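You operate a simulated robot arm through the tools that you are given. There is no shell and no other tool. Be economical: measure what you need, move in short steps, check, and stop when the job is done.

You run a simulated robot arm. Do the job below in one go: nothing can be reset, and whatever is moved stays where it is left.

Task
Put the emery block on the pump cover.

Only the result counts: the job must be done as asked and must still hold three seconds after the hand-in. Knocking over, shifting, dropping, spilling or breaking anything else fails it. Lids that push on must go on centred and level and be pressed home; caps that screw on are set level and turned clockwise until they are tight.

Robot
A 7-joint arm with a two-finger parallel gripper, fixed in place. Base frame: the origin is at the foot of the arm, x ahead of it, y to its left, z up; the work surface is at about z = 0. Lengths are in mm, angles in rad, forces in N, time in s.
With the tool pointing down near the work surface it reaches from about 240 to 620 mm from the base axis. Its first joint turns from -1.152 to 1.152 rad. Payload 2.6 kg.
The tool frame sits at the grasp point between the pads (the TCP): z along the fingers, y along the line on which they close. The tips reach 30 mm beyond it. Largest opening 94 mm; finger width 28, thickness 10; the body of the gripper, 50 by 96 mm, starts 55 mm behind the TCP.
Orientation is that of the tool frame in the base frame, as [roll, pitch, yaw] about the fixed x, y, z axes, in that order (R = Rz(yaw) Ry(pitch) Rx(roll)). With the fingers straight down and closing along the base's y, the tool's x points along the base's -x, its y along +y and its z along -z.

Tools
- The arm moves only by the tool drive_tool. Its argument "commands" is text: rows parted by semicolons, each of 7 numbers parted by spaces: the shift along the base's x, y, z in units of 25 mm (1.0 is 25 mm), then the turn, a rotation vector about the base's x, y, z in units of 5 degrees (1.0 is 5 degrees), then the gripper command, from -1 (shut) to 1 (fully open), values between in proportion. In form: dx dy dz wx wy wz grip; .... A call has 1 to 12 rows; each row shifts and turns the commanded pose from where the row before left it. A call with a number of a shift or a turn outside -1 to 1 is refused whole. A row lasts 0.2 s, in which the tool goes at most 50 mm and 0.15 rad; a call with a longer step from one row to the next is refused whole, and so is a gripper value outside its range. Where a pose cannot be reached the arm comes as near as it can. A force on the tool above 40 N (or 10 N above the force at the start of the call, whichever is more), or a blocked arm, ends the call early, and 0.2 s more pass. The fingers move at their own pace (about 72 mm/s each) and stop on an object; they squeeze with about 38 N. The grip force told is the motor's: it shows also when the fingers shut on nothing. Time passes only in rows, and 0.2 s behind the last, so rows that do not move let the fingers close. The reply holds the time, the measured pose of the TCP, the force on the tool along the base axes, the opening and the grip force, in the units named above and with some noise.
- Cameras (640 x 400 px; columns grow to the right, rows downward): "scene" is fixed at [53.8, 468.3, 549.1]; the picture's right is [-0.37, -0.93, 0.00], its down [-0.66, 0.26, -0.71] and it looks along [0.65, -0.26, -0.71] (base axes); focal length 321 px, centre (320, 200). "wrist" rides on the gripper at [76, 14, -103] in the tool frame; the picture's right is [-0.18, 0.98, 0.00], its down [-0.75, -0.14, -0.64] and it looks along [-0.63, -0.12, 0.77] (tool axes); focal length 243 px, centre (320, 200). There is no depth. A picture from a camera that has moved, and an enlarged one, comes with that camera's place and axes in the base frame and with its lens.
- camera(camera): a new picture of that camera. The clock stands still meanwhile.
- close_up(camera, box): a new picture of the part [left, top, right, bottom] of that camera's present view, enlarged. The clock stands still meanwhile.
- job_done(): hands the job in; it is judged then, once.

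Go step by step. Nothing tells you positions but the pictures and the camera data: compare them with the known pose of the tool, close in by small moves and look again before you grip or let go. The budget is 90 turns and 42 pictures, counting those below and the enlarged ones. Unless the task says otherwise, let go and move clear before handing in, and close with one line.

The tools are called after "Emit:" as a command line: name --argument value ..., lists and objects as JSON in quotes. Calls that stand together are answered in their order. drive_tool: Moves the arm, as the interface text tells. Its arguments: {"type":"object","properties":{"commands":{"type":"string"}},"required":["commands"]} The other tools are called the same way: camera (camera) takes a picture; close_up (camera, box) takes an enlarged picture of a part of a camera's view; job_done () hands the job in.

At the start:

```text
time_s: 0.0
tool_pos: [375.0, 236.4, 307.6]
tool_rot: [-3.14, -0.001, 3.14]
force: [-0.4, 0.1, 0.2]
finger_gap: 94.0
gripper_force: 0.0
```

scene: 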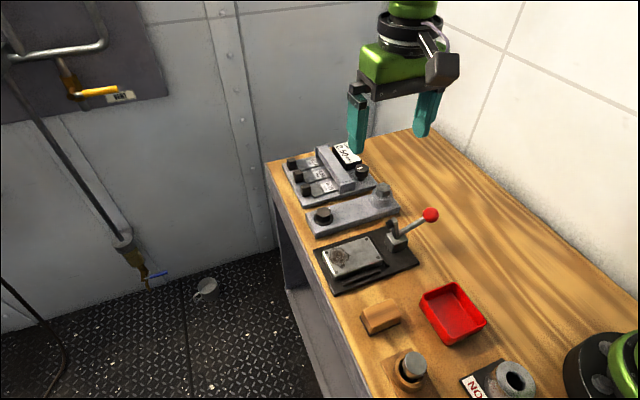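
wrist: 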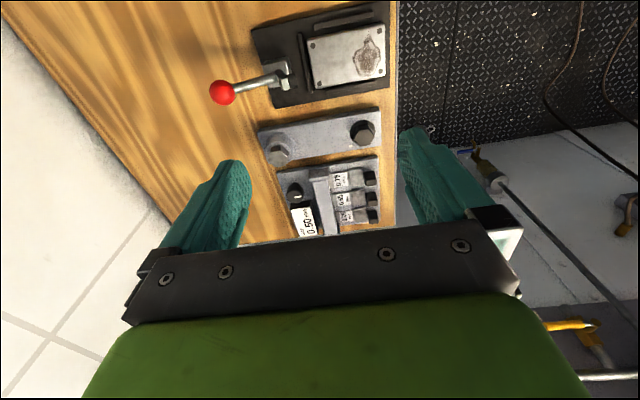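

I see a bench with several devices, a tan block near (380,317) in the scene and a plate with a lever. I'll enlarge these to identify the emery block and the pump cover.

Emit:
close_up --camera "scene" --box '[300, 200, 460, 300]'

Emit:
close_up --camera "scene" --box '[330, 280, 522, 400]'

Emit:
close_up --camera "scene" --box '[260, 120, 420, 220]'

```text
4.00 times, centred on (380, 250) of scene
camera zoom: at [53.8, 468.3, 549.1], right [-0.37, -0.93, 0.0], down [-0.66, 0.26, -0.71], along [0.65, -0.26, -0.71], focal length 1282 px, centre (80, 0)
```

zoom: 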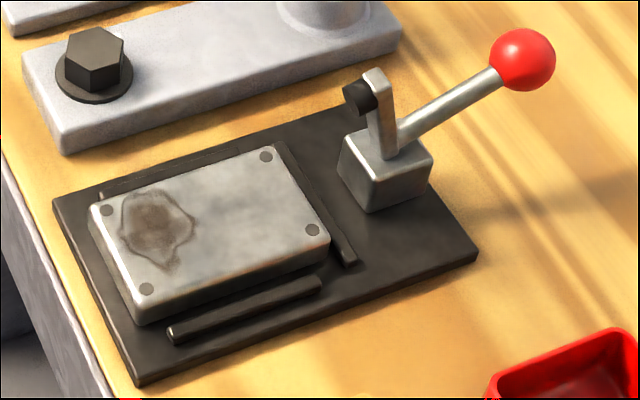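

```text
3.33 times, centred on (426, 340) of scene
camera zoom: at [53.8, 468.3, 549.1], right [-0.37, -0.93, 0.0], down [-0.66, 0.26, -0.71], along [0.65, -0.26, -0.71], focal length 1069 px, centre (-33, -267)
```

zoom: 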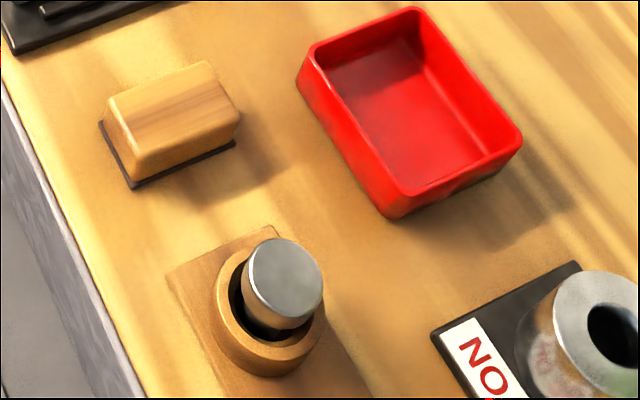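

```text
4.00 times, centred on (340, 170) of scene
camera zoom: at [53.8, 468.3, 549.1], right [-0.37, -0.93, 0.0], down [-0.66, 0.26, -0.71], along [0.65, -0.26, -0.71], focal length 1282 px, centre (240, 320)
```

zoom: 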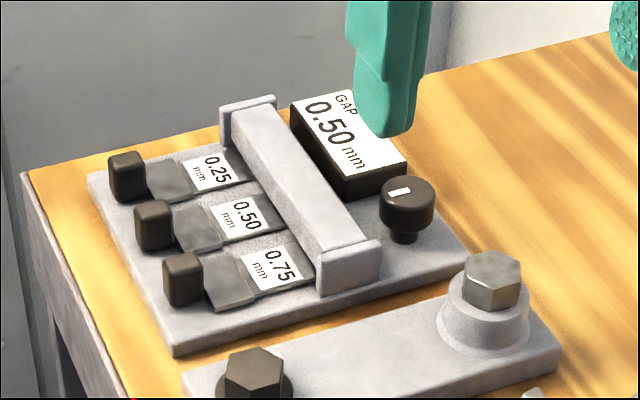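

The emery block is the wooden block with a black underside, centred near (242, 278), about 37 × 62 mm and about 25 mm high. The pump cover is the stained plate with four screws, top centre near (366, 276) and z about 28. I'll move above the block.

Emit:
drive_tool --commands "-0.665 0.208 -0.94 0 0 0 0.62;-0.665 0.208 -0.94 0 0 0 0.62;-0.665 0.208 -0.94 0 0 0 0.62;-0.665 0.208 -0.94 0 0 0 0.62;-0.665 0.208 -0.94 0 0 0 0.62;-0.665 0.208 -0.94 0 0 0 0.62;-0.665 0.208 -0.94 0 0 0 0.62;-0.665 0.208 -0.94 0 0 0 0.62;0 0 0 0 0 0 0.62"

Emit:
camera --camera "scene"

Emit:
camera --camera "wrist"

```text
time_s: 2.0
tool_pos: [241.1, 275.5, 117.1]
tool_rot: [3.141, -0.002, 3.141]
force: [-0.4, 0.1, 0.6]
finger_gap: 76.1
gripper_force: 0.0
```

```text
36 pictures are left
```

scene: 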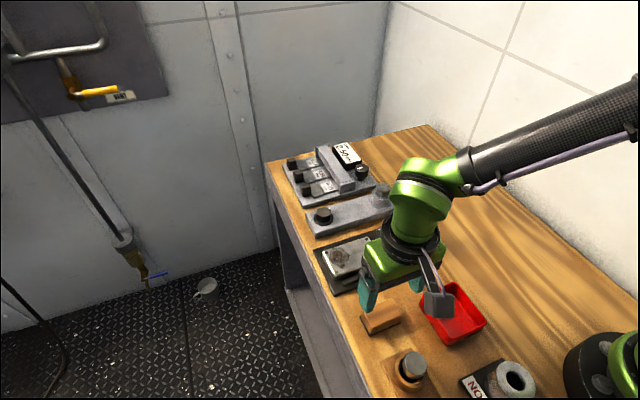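

```text
35 pictures are left
camera wrist: at [165.2, 290.4, 219.4], right [0.18, 0.98, 0.0], down [0.75, -0.14, 0.64], along [0.63, -0.12, -0.77], focal length 243 px, centre (320, 200)
```

wrist: 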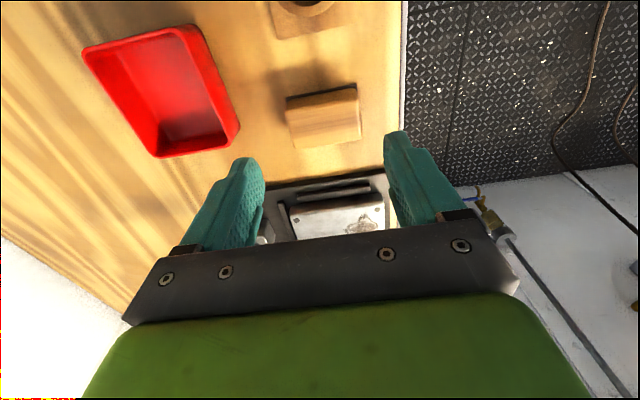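

The wrist view puts the block at about x 225–262, y 248–310, so its centre is near (243.5, 279). I'll shift slightly and go partway down.

Emit:
drive_tool --commands "0.1 0.14 0 0 0 0 0.62;0 0 -0.6 0 0 0 0.62;0 0 -0.6 0 0 0 0.62;0 0 -0.6 0 0 0 0.62;0 0 0 0 0 0 0.62"

Emit:
close_up --camera "scene" --box '[330, 240, 490, 340]'

Emit:
camera --camera "wrist"

```text
time_s: 3.2
tool_pos: [244.2, 281.5, 74.2]
tool_rot: [-3.142, 0.0, -3.141]
force: [-0.2, 0.0, -0.4]
finger_gap: 76.3
gripper_force: 0.0
```

```text
4.00 times, centred on (410, 290) of scene
camera zoom: at [53.8, 468.3, 549.1], right [-0.37, -0.93, 0.0], down [-0.66, 0.26, -0.71], along [0.65, -0.26, -0.71], focal length 1282 px, centre (-40, -160)
```

zoom: 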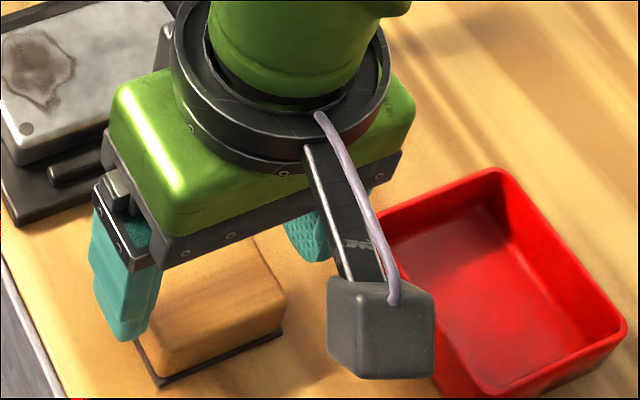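

```text
33 pictures are left
camera wrist: at [167.7, 294.7, 176.5], right [0.18, 0.98, 0.0], down [0.75, -0.14, 0.64], along [0.63, -0.12, -0.77], focal length 243 px, centre (320, 200)
```

wrist: 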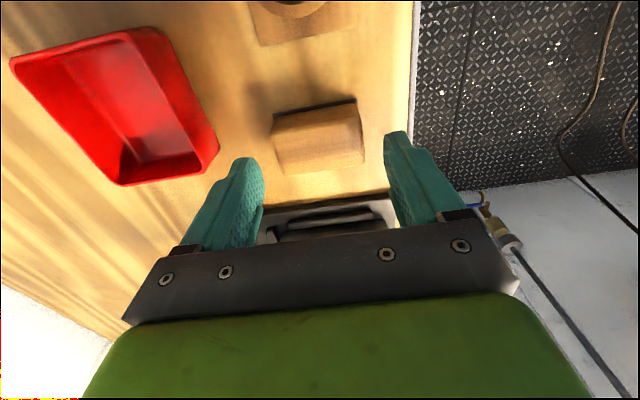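

The block sits between the open fingers with room on both sides, and y needs about -2.5 mm. I'll lower to tips about 4 mm above the bench and close.

Emit:
drive_tool --commands "0 -0.1 -0.4 0 0 0 0.62;0 0 -0.4 0 0 0 0.62;0 0 -0.4 0 0 0 0.62;0 0 -0.36 0 0 0 0.62;0 0 0 0 0 0 0.62;0 0 0 0 0 0 0.62"

Emit:
close_up --camera "scene" --box '[330, 240, 490, 340]'

```text
time_s: 4.6
tool_pos: [243.7, 278.1, 35.5]
tool_rot: [-3.141, 0.002, -3.142]
force: [0.5, 0.3, 0.0]
finger_gap: 76.1
gripper_force: 0.0
```

```text
4.00 times, centred on (410, 290) of scene
camera zoom: at [53.8, 468.3, 549.1], right [-0.37, -0.93, 0.0], down [-0.66, 0.26, -0.71], along [0.65, -0.26, -0.71], focal length 1282 px, centre (-40, -160)
```

zoom: 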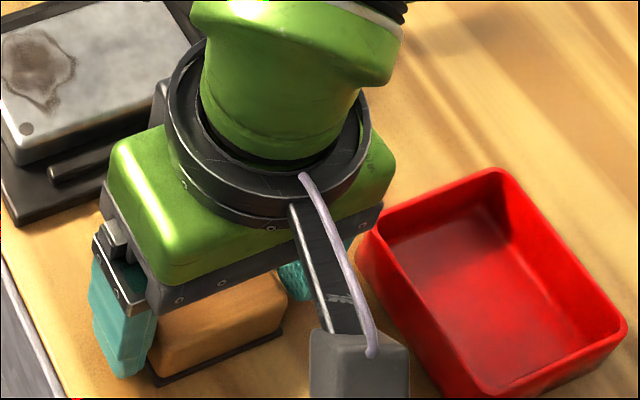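

The fingers straddle the block cleanly. Closing now, then a small lift.

Emit:
drive_tool --commands "0 0 0 0 0 0 -1;0 0 0 0 0 0 -1;0 0 0 0 0 0 -1;0 0 0 0 0 0 -1;0 0 0.4 0 0 0 -1;0 0 0.8 0 0 0 -1;0 0 0.8 0 0 0 -1;0 0 0 0 0 0 -1"

Emit:
camera --camera "wrist"

Emit:
close_up --camera "scene" --box '[330, 240, 490, 340]'

```text
time_s: 6.4
tool_pos: [243.9, 278.3, 88.2]
tool_rot: [-3.14, -0.001, -3.141]
force: [0.2, -0.3, 0.5]
finger_gap: 0.1
gripper_force: 32.6
```

```text
31 pictures are left
camera wrist: at [166.9, 291.4, 190.3], right [0.18, 0.98, 0.0], down [0.75, -0.14, 0.64], along [0.63, -0.12, -0.77], focal length 243 px, centre (320, 200)
```

wrist: 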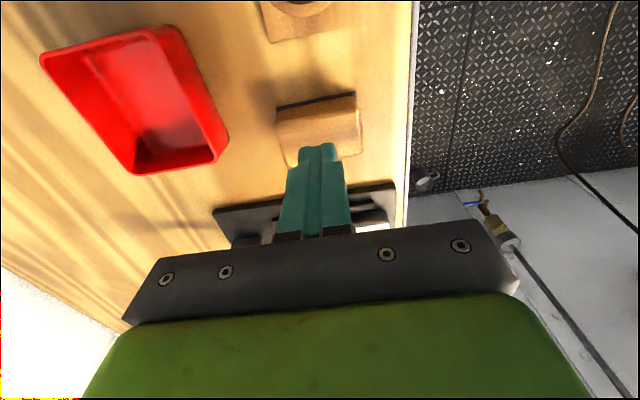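

```text
4.00 times, centred on (410, 290) of scene
camera zoom: at [53.8, 468.3, 549.1], right [-0.37, -0.93, 0.0], down [-0.66, 0.26, -0.71], along [0.65, -0.26, -0.71], focal length 1282 px, centre (-40, -160)
```

zoom: 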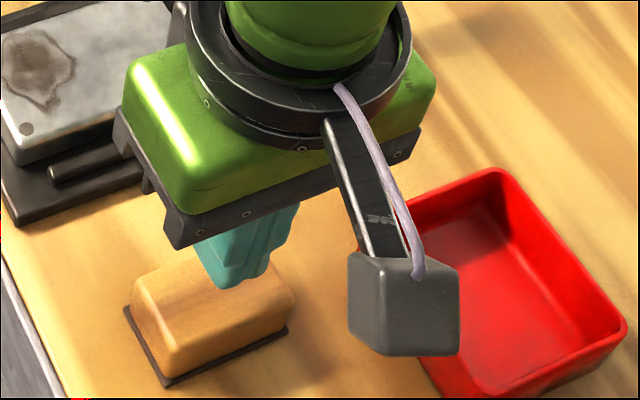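

The fingers closed to nothing, so the block slipped out and stays on the bench, nearly where it was. I'll look closer at its shape.

Emit:
close_up --camera "wrist" --box '[250, 75, 394, 165]'

Emit:
close_up --camera "scene" --box '[350, 290, 414, 330]'

```text
4.44 times, centred on (322, 120) of wrist
camera zoom: at [166.9, 291.4, 190.3], right [0.18, 0.98, 0.0], down [0.75, -0.14, 0.64], along [0.63, -0.12, -0.77], focal length 1078 px, centre (311, 556)
```

zoom: 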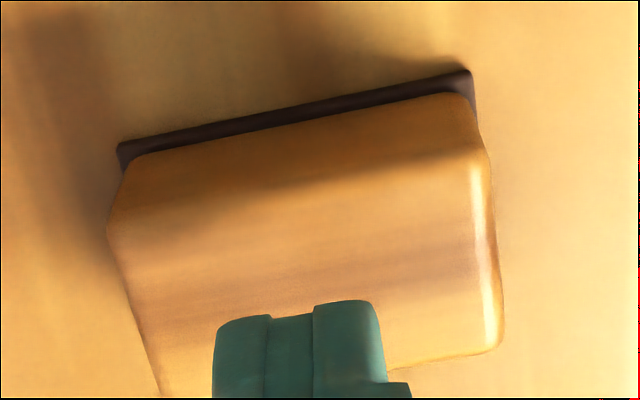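

```text
10.00 times, centred on (382, 310) of scene
camera zoom: at [53.8, 468.3, 549.1], right [-0.37, -0.93, 0.0], down [-0.66, 0.26, -0.71], along [0.65, -0.26, -0.71], focal length 3206 px, centre (-300, -900)
```

zoom: 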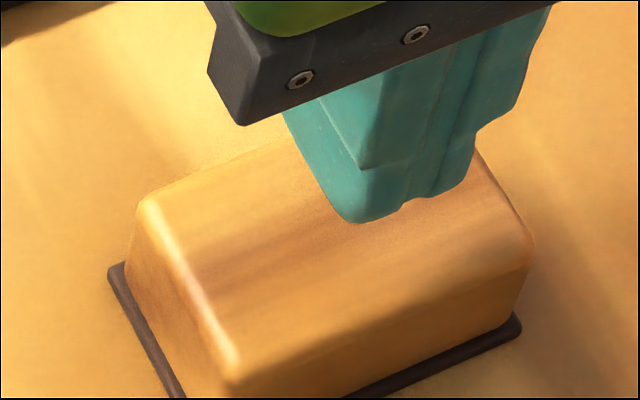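

The block is intact, shifted only about 2 mm to y ≈ 276.5. I'll reopen, go down again, and this time close and check the grip before lifting.

Emit:
drive_tool --commands "0 -0.07 0 0 0 0 0.62;0 0 0 0 0 0 0.62;0 0 0 0 0 0 0.62;0 0 0 0 0 0 0.62;0 0 -0.6 0 0 0 0.62;0 0 -0.6 0 0 0 0.62;0 0 -0.6 0 0 0 0.62;0 0 -0.4 0 0 0 0.62;0 0 0 0 0 0 0.62"

Emit:
drive_tool --commands "0 0 0 0 0 0 -1;0 0 0 0 0 0 -1;0 0 0 0 0 0 -1"

Emit:
close_up --camera "scene" --box '[340, 275, 436, 335]'

```text
time_s: 8.4
tool_pos: [243.3, 276.5, 30.8]
tool_rot: [-3.141, 0.0, -3.141]
force: [-0.6, -1.0, -0.8]
finger_gap: 75.8
gripper_force: 0.0
```

```text
time_s: 9.2
tool_pos: [244.4, 275.1, 31.8]
tool_rot: [-3.141, -0.001, -3.141]
force: [0.7, 0.0, 0.3]
finger_gap: 63.7
gripper_force: 37.9
```

```text
6.67 times, centred on (388, 305) of scene
camera zoom: at [53.8, 468.3, 549.1], right [-0.37, -0.93, 0.0], down [-0.66, 0.26, -0.71], along [0.65, -0.26, -0.71], focal length 2137 px, centre (-133, -500)
```

zoom: 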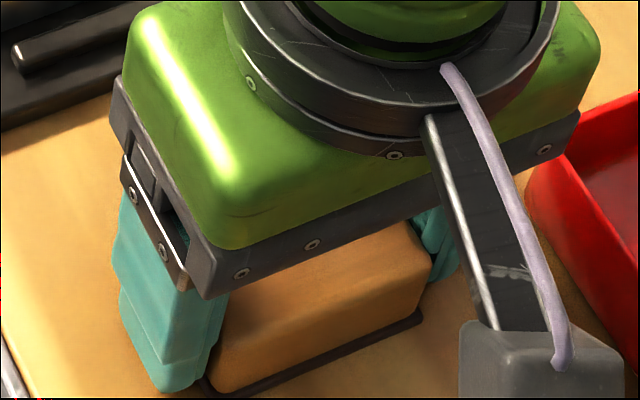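

The fingers hold at 63.7 mm, probably on the wider base edge, with 38 N. I'll test with a slow, small lift.

Emit:
drive_tool --commands "0 0 0.1 0 0 0 -1;0 0 0.1 0 0 0 -1;0 0 0.1 0 0 0 -1;0 0 0.1 0 0 0 -1;0 0 0 0 0 0 -1"

Emit:
close_up --camera "scene" --box '[340, 275, 436, 335]'

```text
time_s: 10.4
tool_pos: [244.2, 276.8, 42.5]
tool_rot: [3.141, 0.001, -3.141]
force: [0.4, -0.2, -1.5]
finger_gap: 63.5
gripper_force: 38.5
```

```text
6.67 times, centred on (388, 305) of scene
camera zoom: at [53.8, 468.3, 549.1], right [-0.37, -0.93, 0.0], down [-0.66, 0.26, -0.71], along [0.65, -0.26, -0.71], focal length 2137 px, centre (-133, -500)
```

zoom: 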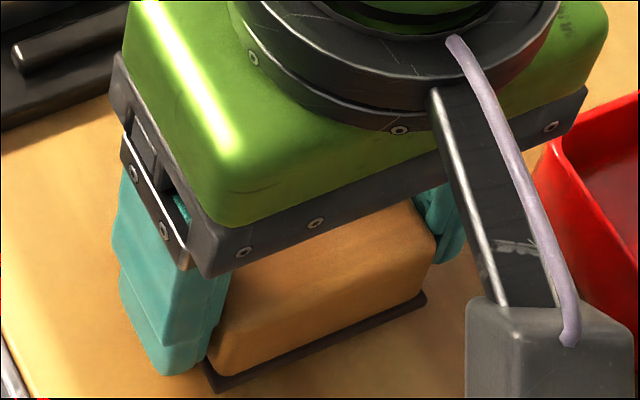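

The block seems to have risen with the fingers (gap steady, about 1.5 N load). I'll keep lifting gently.

Emit:
drive_tool --commands "0 0 0.15 0 0 0 -1;0 0 0.2 0 0 0 -1;0 0 0.2 0 0 0 -1;0 0 0.2 0 0 0 -1;0 0 0.2 0 0 0 -1;0 0 0.2 0 0 0 -1;0 0 0.2 0 0 0 -1;0 0 0.2 0 0 0 -1;0 0 0.2 0 0 0 -1;0 0 0 0 0 0 -1"

Emit:
close_up --camera "scene" --box '[330, 240, 490, 340]'

Emit:
camera --camera "wrist"

```text
time_s: 12.6
tool_pos: [243.6, 276.1, 85.3]
tool_rot: [-3.141, -0.002, -3.141]
force: [-0.6, 0.3, -1.9]
finger_gap: 63.5
gripper_force: 37.8
```

```text
4.00 times, centred on (410, 290) of scene
camera zoom: at [53.8, 468.3, 549.1], right [-0.37, -0.93, 0.0], down [-0.66, 0.26, -0.71], along [0.65, -0.26, -0.71], focal length 1282 px, centre (-40, -160)
```

zoom: 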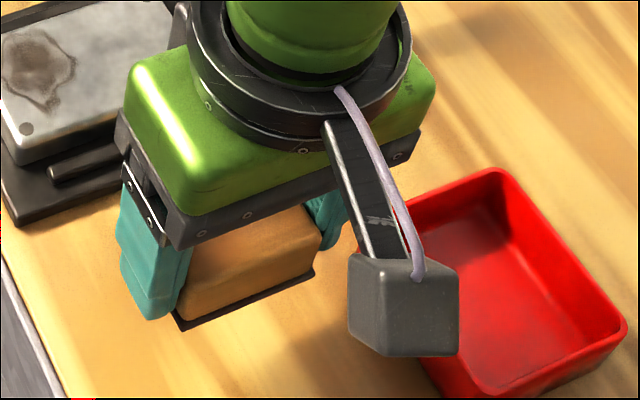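

```text
24 pictures are left
camera wrist: at [167.7, 289.9, 187.1], right [0.18, 0.98, 0.0], down [0.75, -0.14, 0.64], along [0.63, -0.12, -0.77], focal length 243 px, centre (320, 200)
```

wrist: 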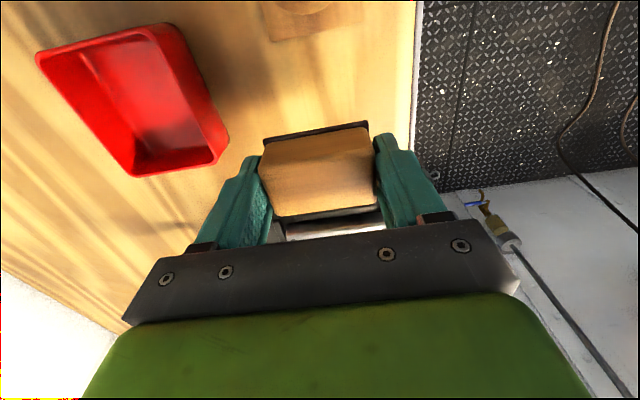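

The block is held securely and level, with its underside about 32 mm below the TCP. Moving it over the cover slowly at this height (underside about 55 mm).

Emit:
drive_tool --commands "0.2 0 0.1 0 0 0 -1;0.4 0 0.1 0 0 0 -1;0.5 0 0 0 0 0 -1;0.5 0 0 0 0 0 -1;0.5 0 0 0 0 0 -1;0.5 0 0 0 0 0 -1;0.5 0 0 0 0 0 -1;0.5 0 0 0 0 0 -1;0.5 0 0 0 0 0 -1;0.4 0 0 0 0 0 -1;0.3 0 0 0 0 0 -1;0.1 0 0 0 0 0 -1"

Emit:
close_up --camera "scene" --box '[280, 190, 440, 290]'

Emit:
camera --camera "wrist"

```text
time_s: 15.2
tool_pos: [366.8, 277.3, 90.5]
tool_rot: [-3.141, 0.001, 3.141]
force: [0.1, 0.5, -1.6]
finger_gap: 63.8
gripper_force: 38.4
```

```text
4.00 times, centred on (360, 240) of scene
camera zoom: at [53.8, 468.3, 549.1], right [-0.37, -0.93, 0.0], down [-0.66, 0.26, -0.71], along [0.65, -0.26, -0.71], focal length 1282 px, centre (160, 40)
```

zoom: 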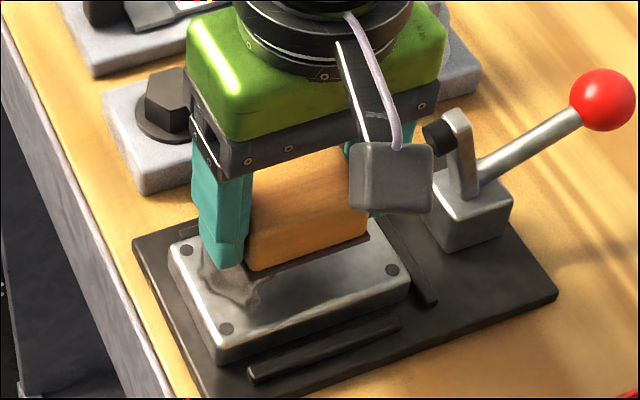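

```text
22 pictures are left
camera wrist: at [290.4, 290.6, 192.3], right [0.18, 0.98, 0.0], down [0.75, -0.14, 0.64], along [0.63, -0.12, -0.77], focal length 243 px, centre (320, 200)
```

wrist: 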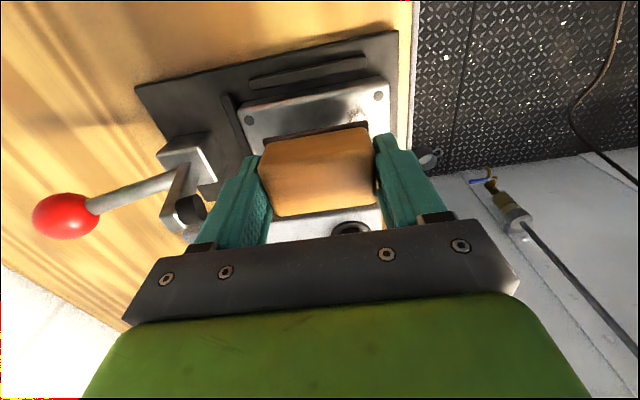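

The block is centred over the cover, with its underside about 30 mm above it. Lowering partway, then in small steps.

Emit:
drive_tool --commands "0 0 -0.2 0 0 0 -1;0 0 -0.25 0 0 0 -1;0 0 -0.25 0 0 0 -1;0 0 -0.15 0 0 0 -1;0 0 0 0 0 0 -1"

Emit:
close_up --camera "scene" --box '[300, 210, 396, 270]'

```text
time_s: 16.4
tool_pos: [366.4, 275.6, 69.1]
tool_rot: [-3.141, -0.002, -3.141]
force: [-0.4, 0.5, -1.2]
finger_gap: 63.6
gripper_force: 38.1
```

```text
6.67 times, centred on (348, 240) of scene
camera zoom: at [53.8, 468.3, 549.1], right [-0.37, -0.93, 0.0], down [-0.66, 0.26, -0.71], along [0.65, -0.26, -0.71], focal length 2137 px, centre (133, -67)
```

zoom: 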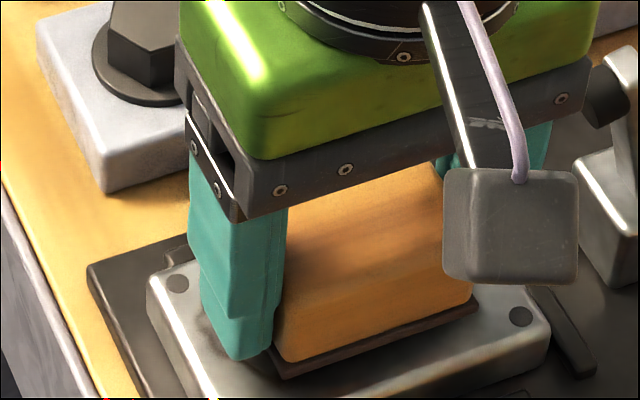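

Still a few millimetres above the cover. I'll step down 1.5 mm at a time and watch the force.

Emit:
drive_tool --commands "0 0 -0.06 0 0 0 -1;0 0 -0.06 0 0 0 -1;0 0 0 0 0 0 -1"

Emit:
drive_tool --commands "0 0 -0.06 0 0 0 -1;0 0 -0.06 0 0 0 -1;0 0 0 0 0 0 -1"

```text
time_s: 17.2
tool_pos: [367.5, 276.9, 65.1]
tool_rot: [3.141, -0.002, -3.14]
force: [-0.7, 0.1, -0.5]
finger_gap: 63.5
gripper_force: 37.3
```

```text
time_s: 18.0
tool_pos: [365.9, 275.7, 62.7]
tool_rot: [3.141, -0.002, 3.141]
force: [0.1, -0.8, -0.9]
finger_gap: 63.6
gripper_force: 38.2
```

Emit:
drive_tool --commands "0 0 -0.05 0 0 0 -1;0 0 -0.03 0 0 0 -1;0 0 0 0 0 0 -1"

Emit:
close_up --camera "scene" --box '[300, 210, 396, 270]'

```text
time_s: 18.8
tool_pos: [367.4, 277.8, 61.8]
tool_rot: [3.141, -0.002, 3.14]
force: [-5.9, -3.7, 13.7]
finger_gap: 64.0
gripper_force: 38.0
```

```text
6.67 times, centred on (348, 240) of scene
camera zoom: at [53.8, 468.2, 549.2], right [-0.37, -0.93, 0.0], down [-0.66, 0.27, -0.71], along [0.65, -0.26, -0.71], focal length 2137 px, centre (133, -67)
```

zoom: 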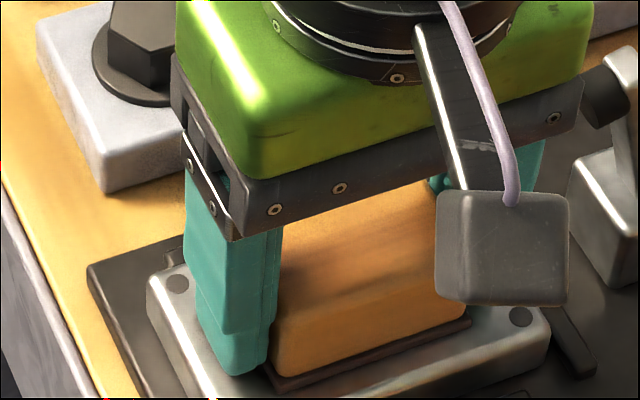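

Contact at 13.7 N: the block is seated on the cover. I'll ease up half a millimetre, open a little, and rise.

Emit:
drive_tool --commands "0 0 0.02 0 0 0 -1;0 0 0 0 0 0 0.5;0 0 0 0 0 0 0.6;0 0 0 0 0 0 0.6"

Emit:
close_up --camera "scene" --box '[300, 210, 396, 270]'

```text
time_s: 19.8
tool_pos: [365.6, 275.9, 61.9]
tool_rot: [-3.141, 0.0, 3.141]
force: [-0.5, 0.6, 0.2]
finger_gap: 75.2
gripper_force: 0.1
```

```text
6.67 times, centred on (348, 240) of scene
camera zoom: at [53.8, 468.3, 549.1], right [-0.37, -0.93, 0.0], down [-0.66, 0.26, -0.71], along [0.65, -0.26, -0.71], focal length 2137 px, centre (133, -67)
```

zoom: 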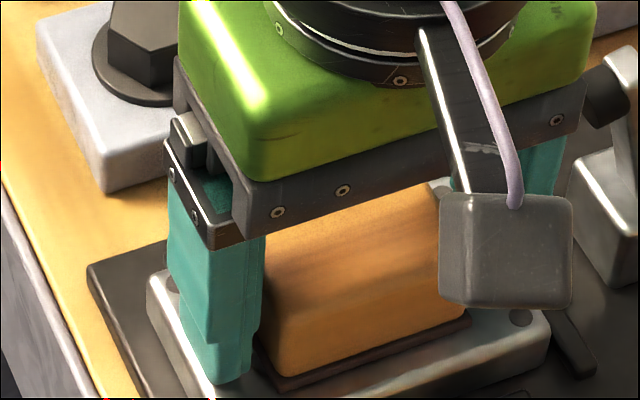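

The block is released and resting on the cover. I'll rise straight up and check.

Emit:
drive_tool --commands "0 0 0.3 0 0 0 0.6;0 0 0.5 0 0 0 0.6;0 0 0.8 0 0 0 0.6;0 0 1 0 0 0 0.6;0 0 1 0 0 0 0.6;0 0 1 0 0 0 0.6;-0.8 -0.8 0.5 0 0 0 0.6;-0.8 -0.8 0.5 0 0 0 0.6;0 0 0 0 0 0 0.6"

Emit:
camera --camera "scene"

Emit:
close_up --camera "scene" --box '[300, 200, 460, 300]'

```text
time_s: 21.8
tool_pos: [325.5, 235.3, 201.9]
tool_rot: [3.141, -0.001, 3.141]
force: [-0.4, 0.3, 0.3]
finger_gap: 75.2
gripper_force: 0.0
```

```text
18 pictures are left
```

scene: 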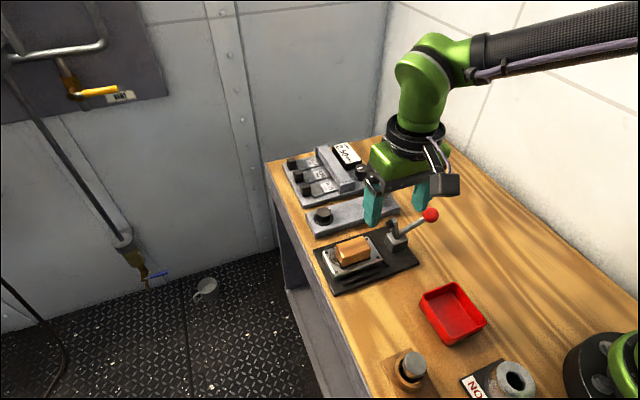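

```text
4.00 times, centred on (380, 250) of scene
camera zoom: at [53.8, 468.2, 549.1], right [-0.37, -0.93, 0.0], down [-0.66, 0.26, -0.71], along [0.65, -0.26, -0.71], focal length 1282 px, centre (80, 0)
```

zoom: 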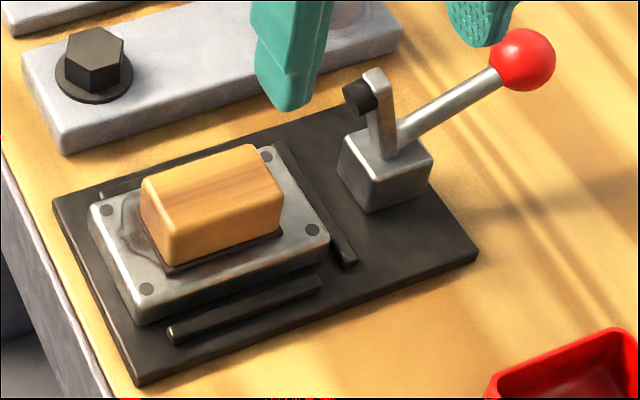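

The block sits flat and centred on the pump cover, nothing else has moved, and the gripper is clear. Handing in.

Emit:
job_done

```text
The job is handed in.
```

The emery block is resting flat and centred on the pump cover, and I've handed the job in. My first grip slipped and nudged the block about 2 mm on the bench; the second held. The last picture shows nothing else moved.
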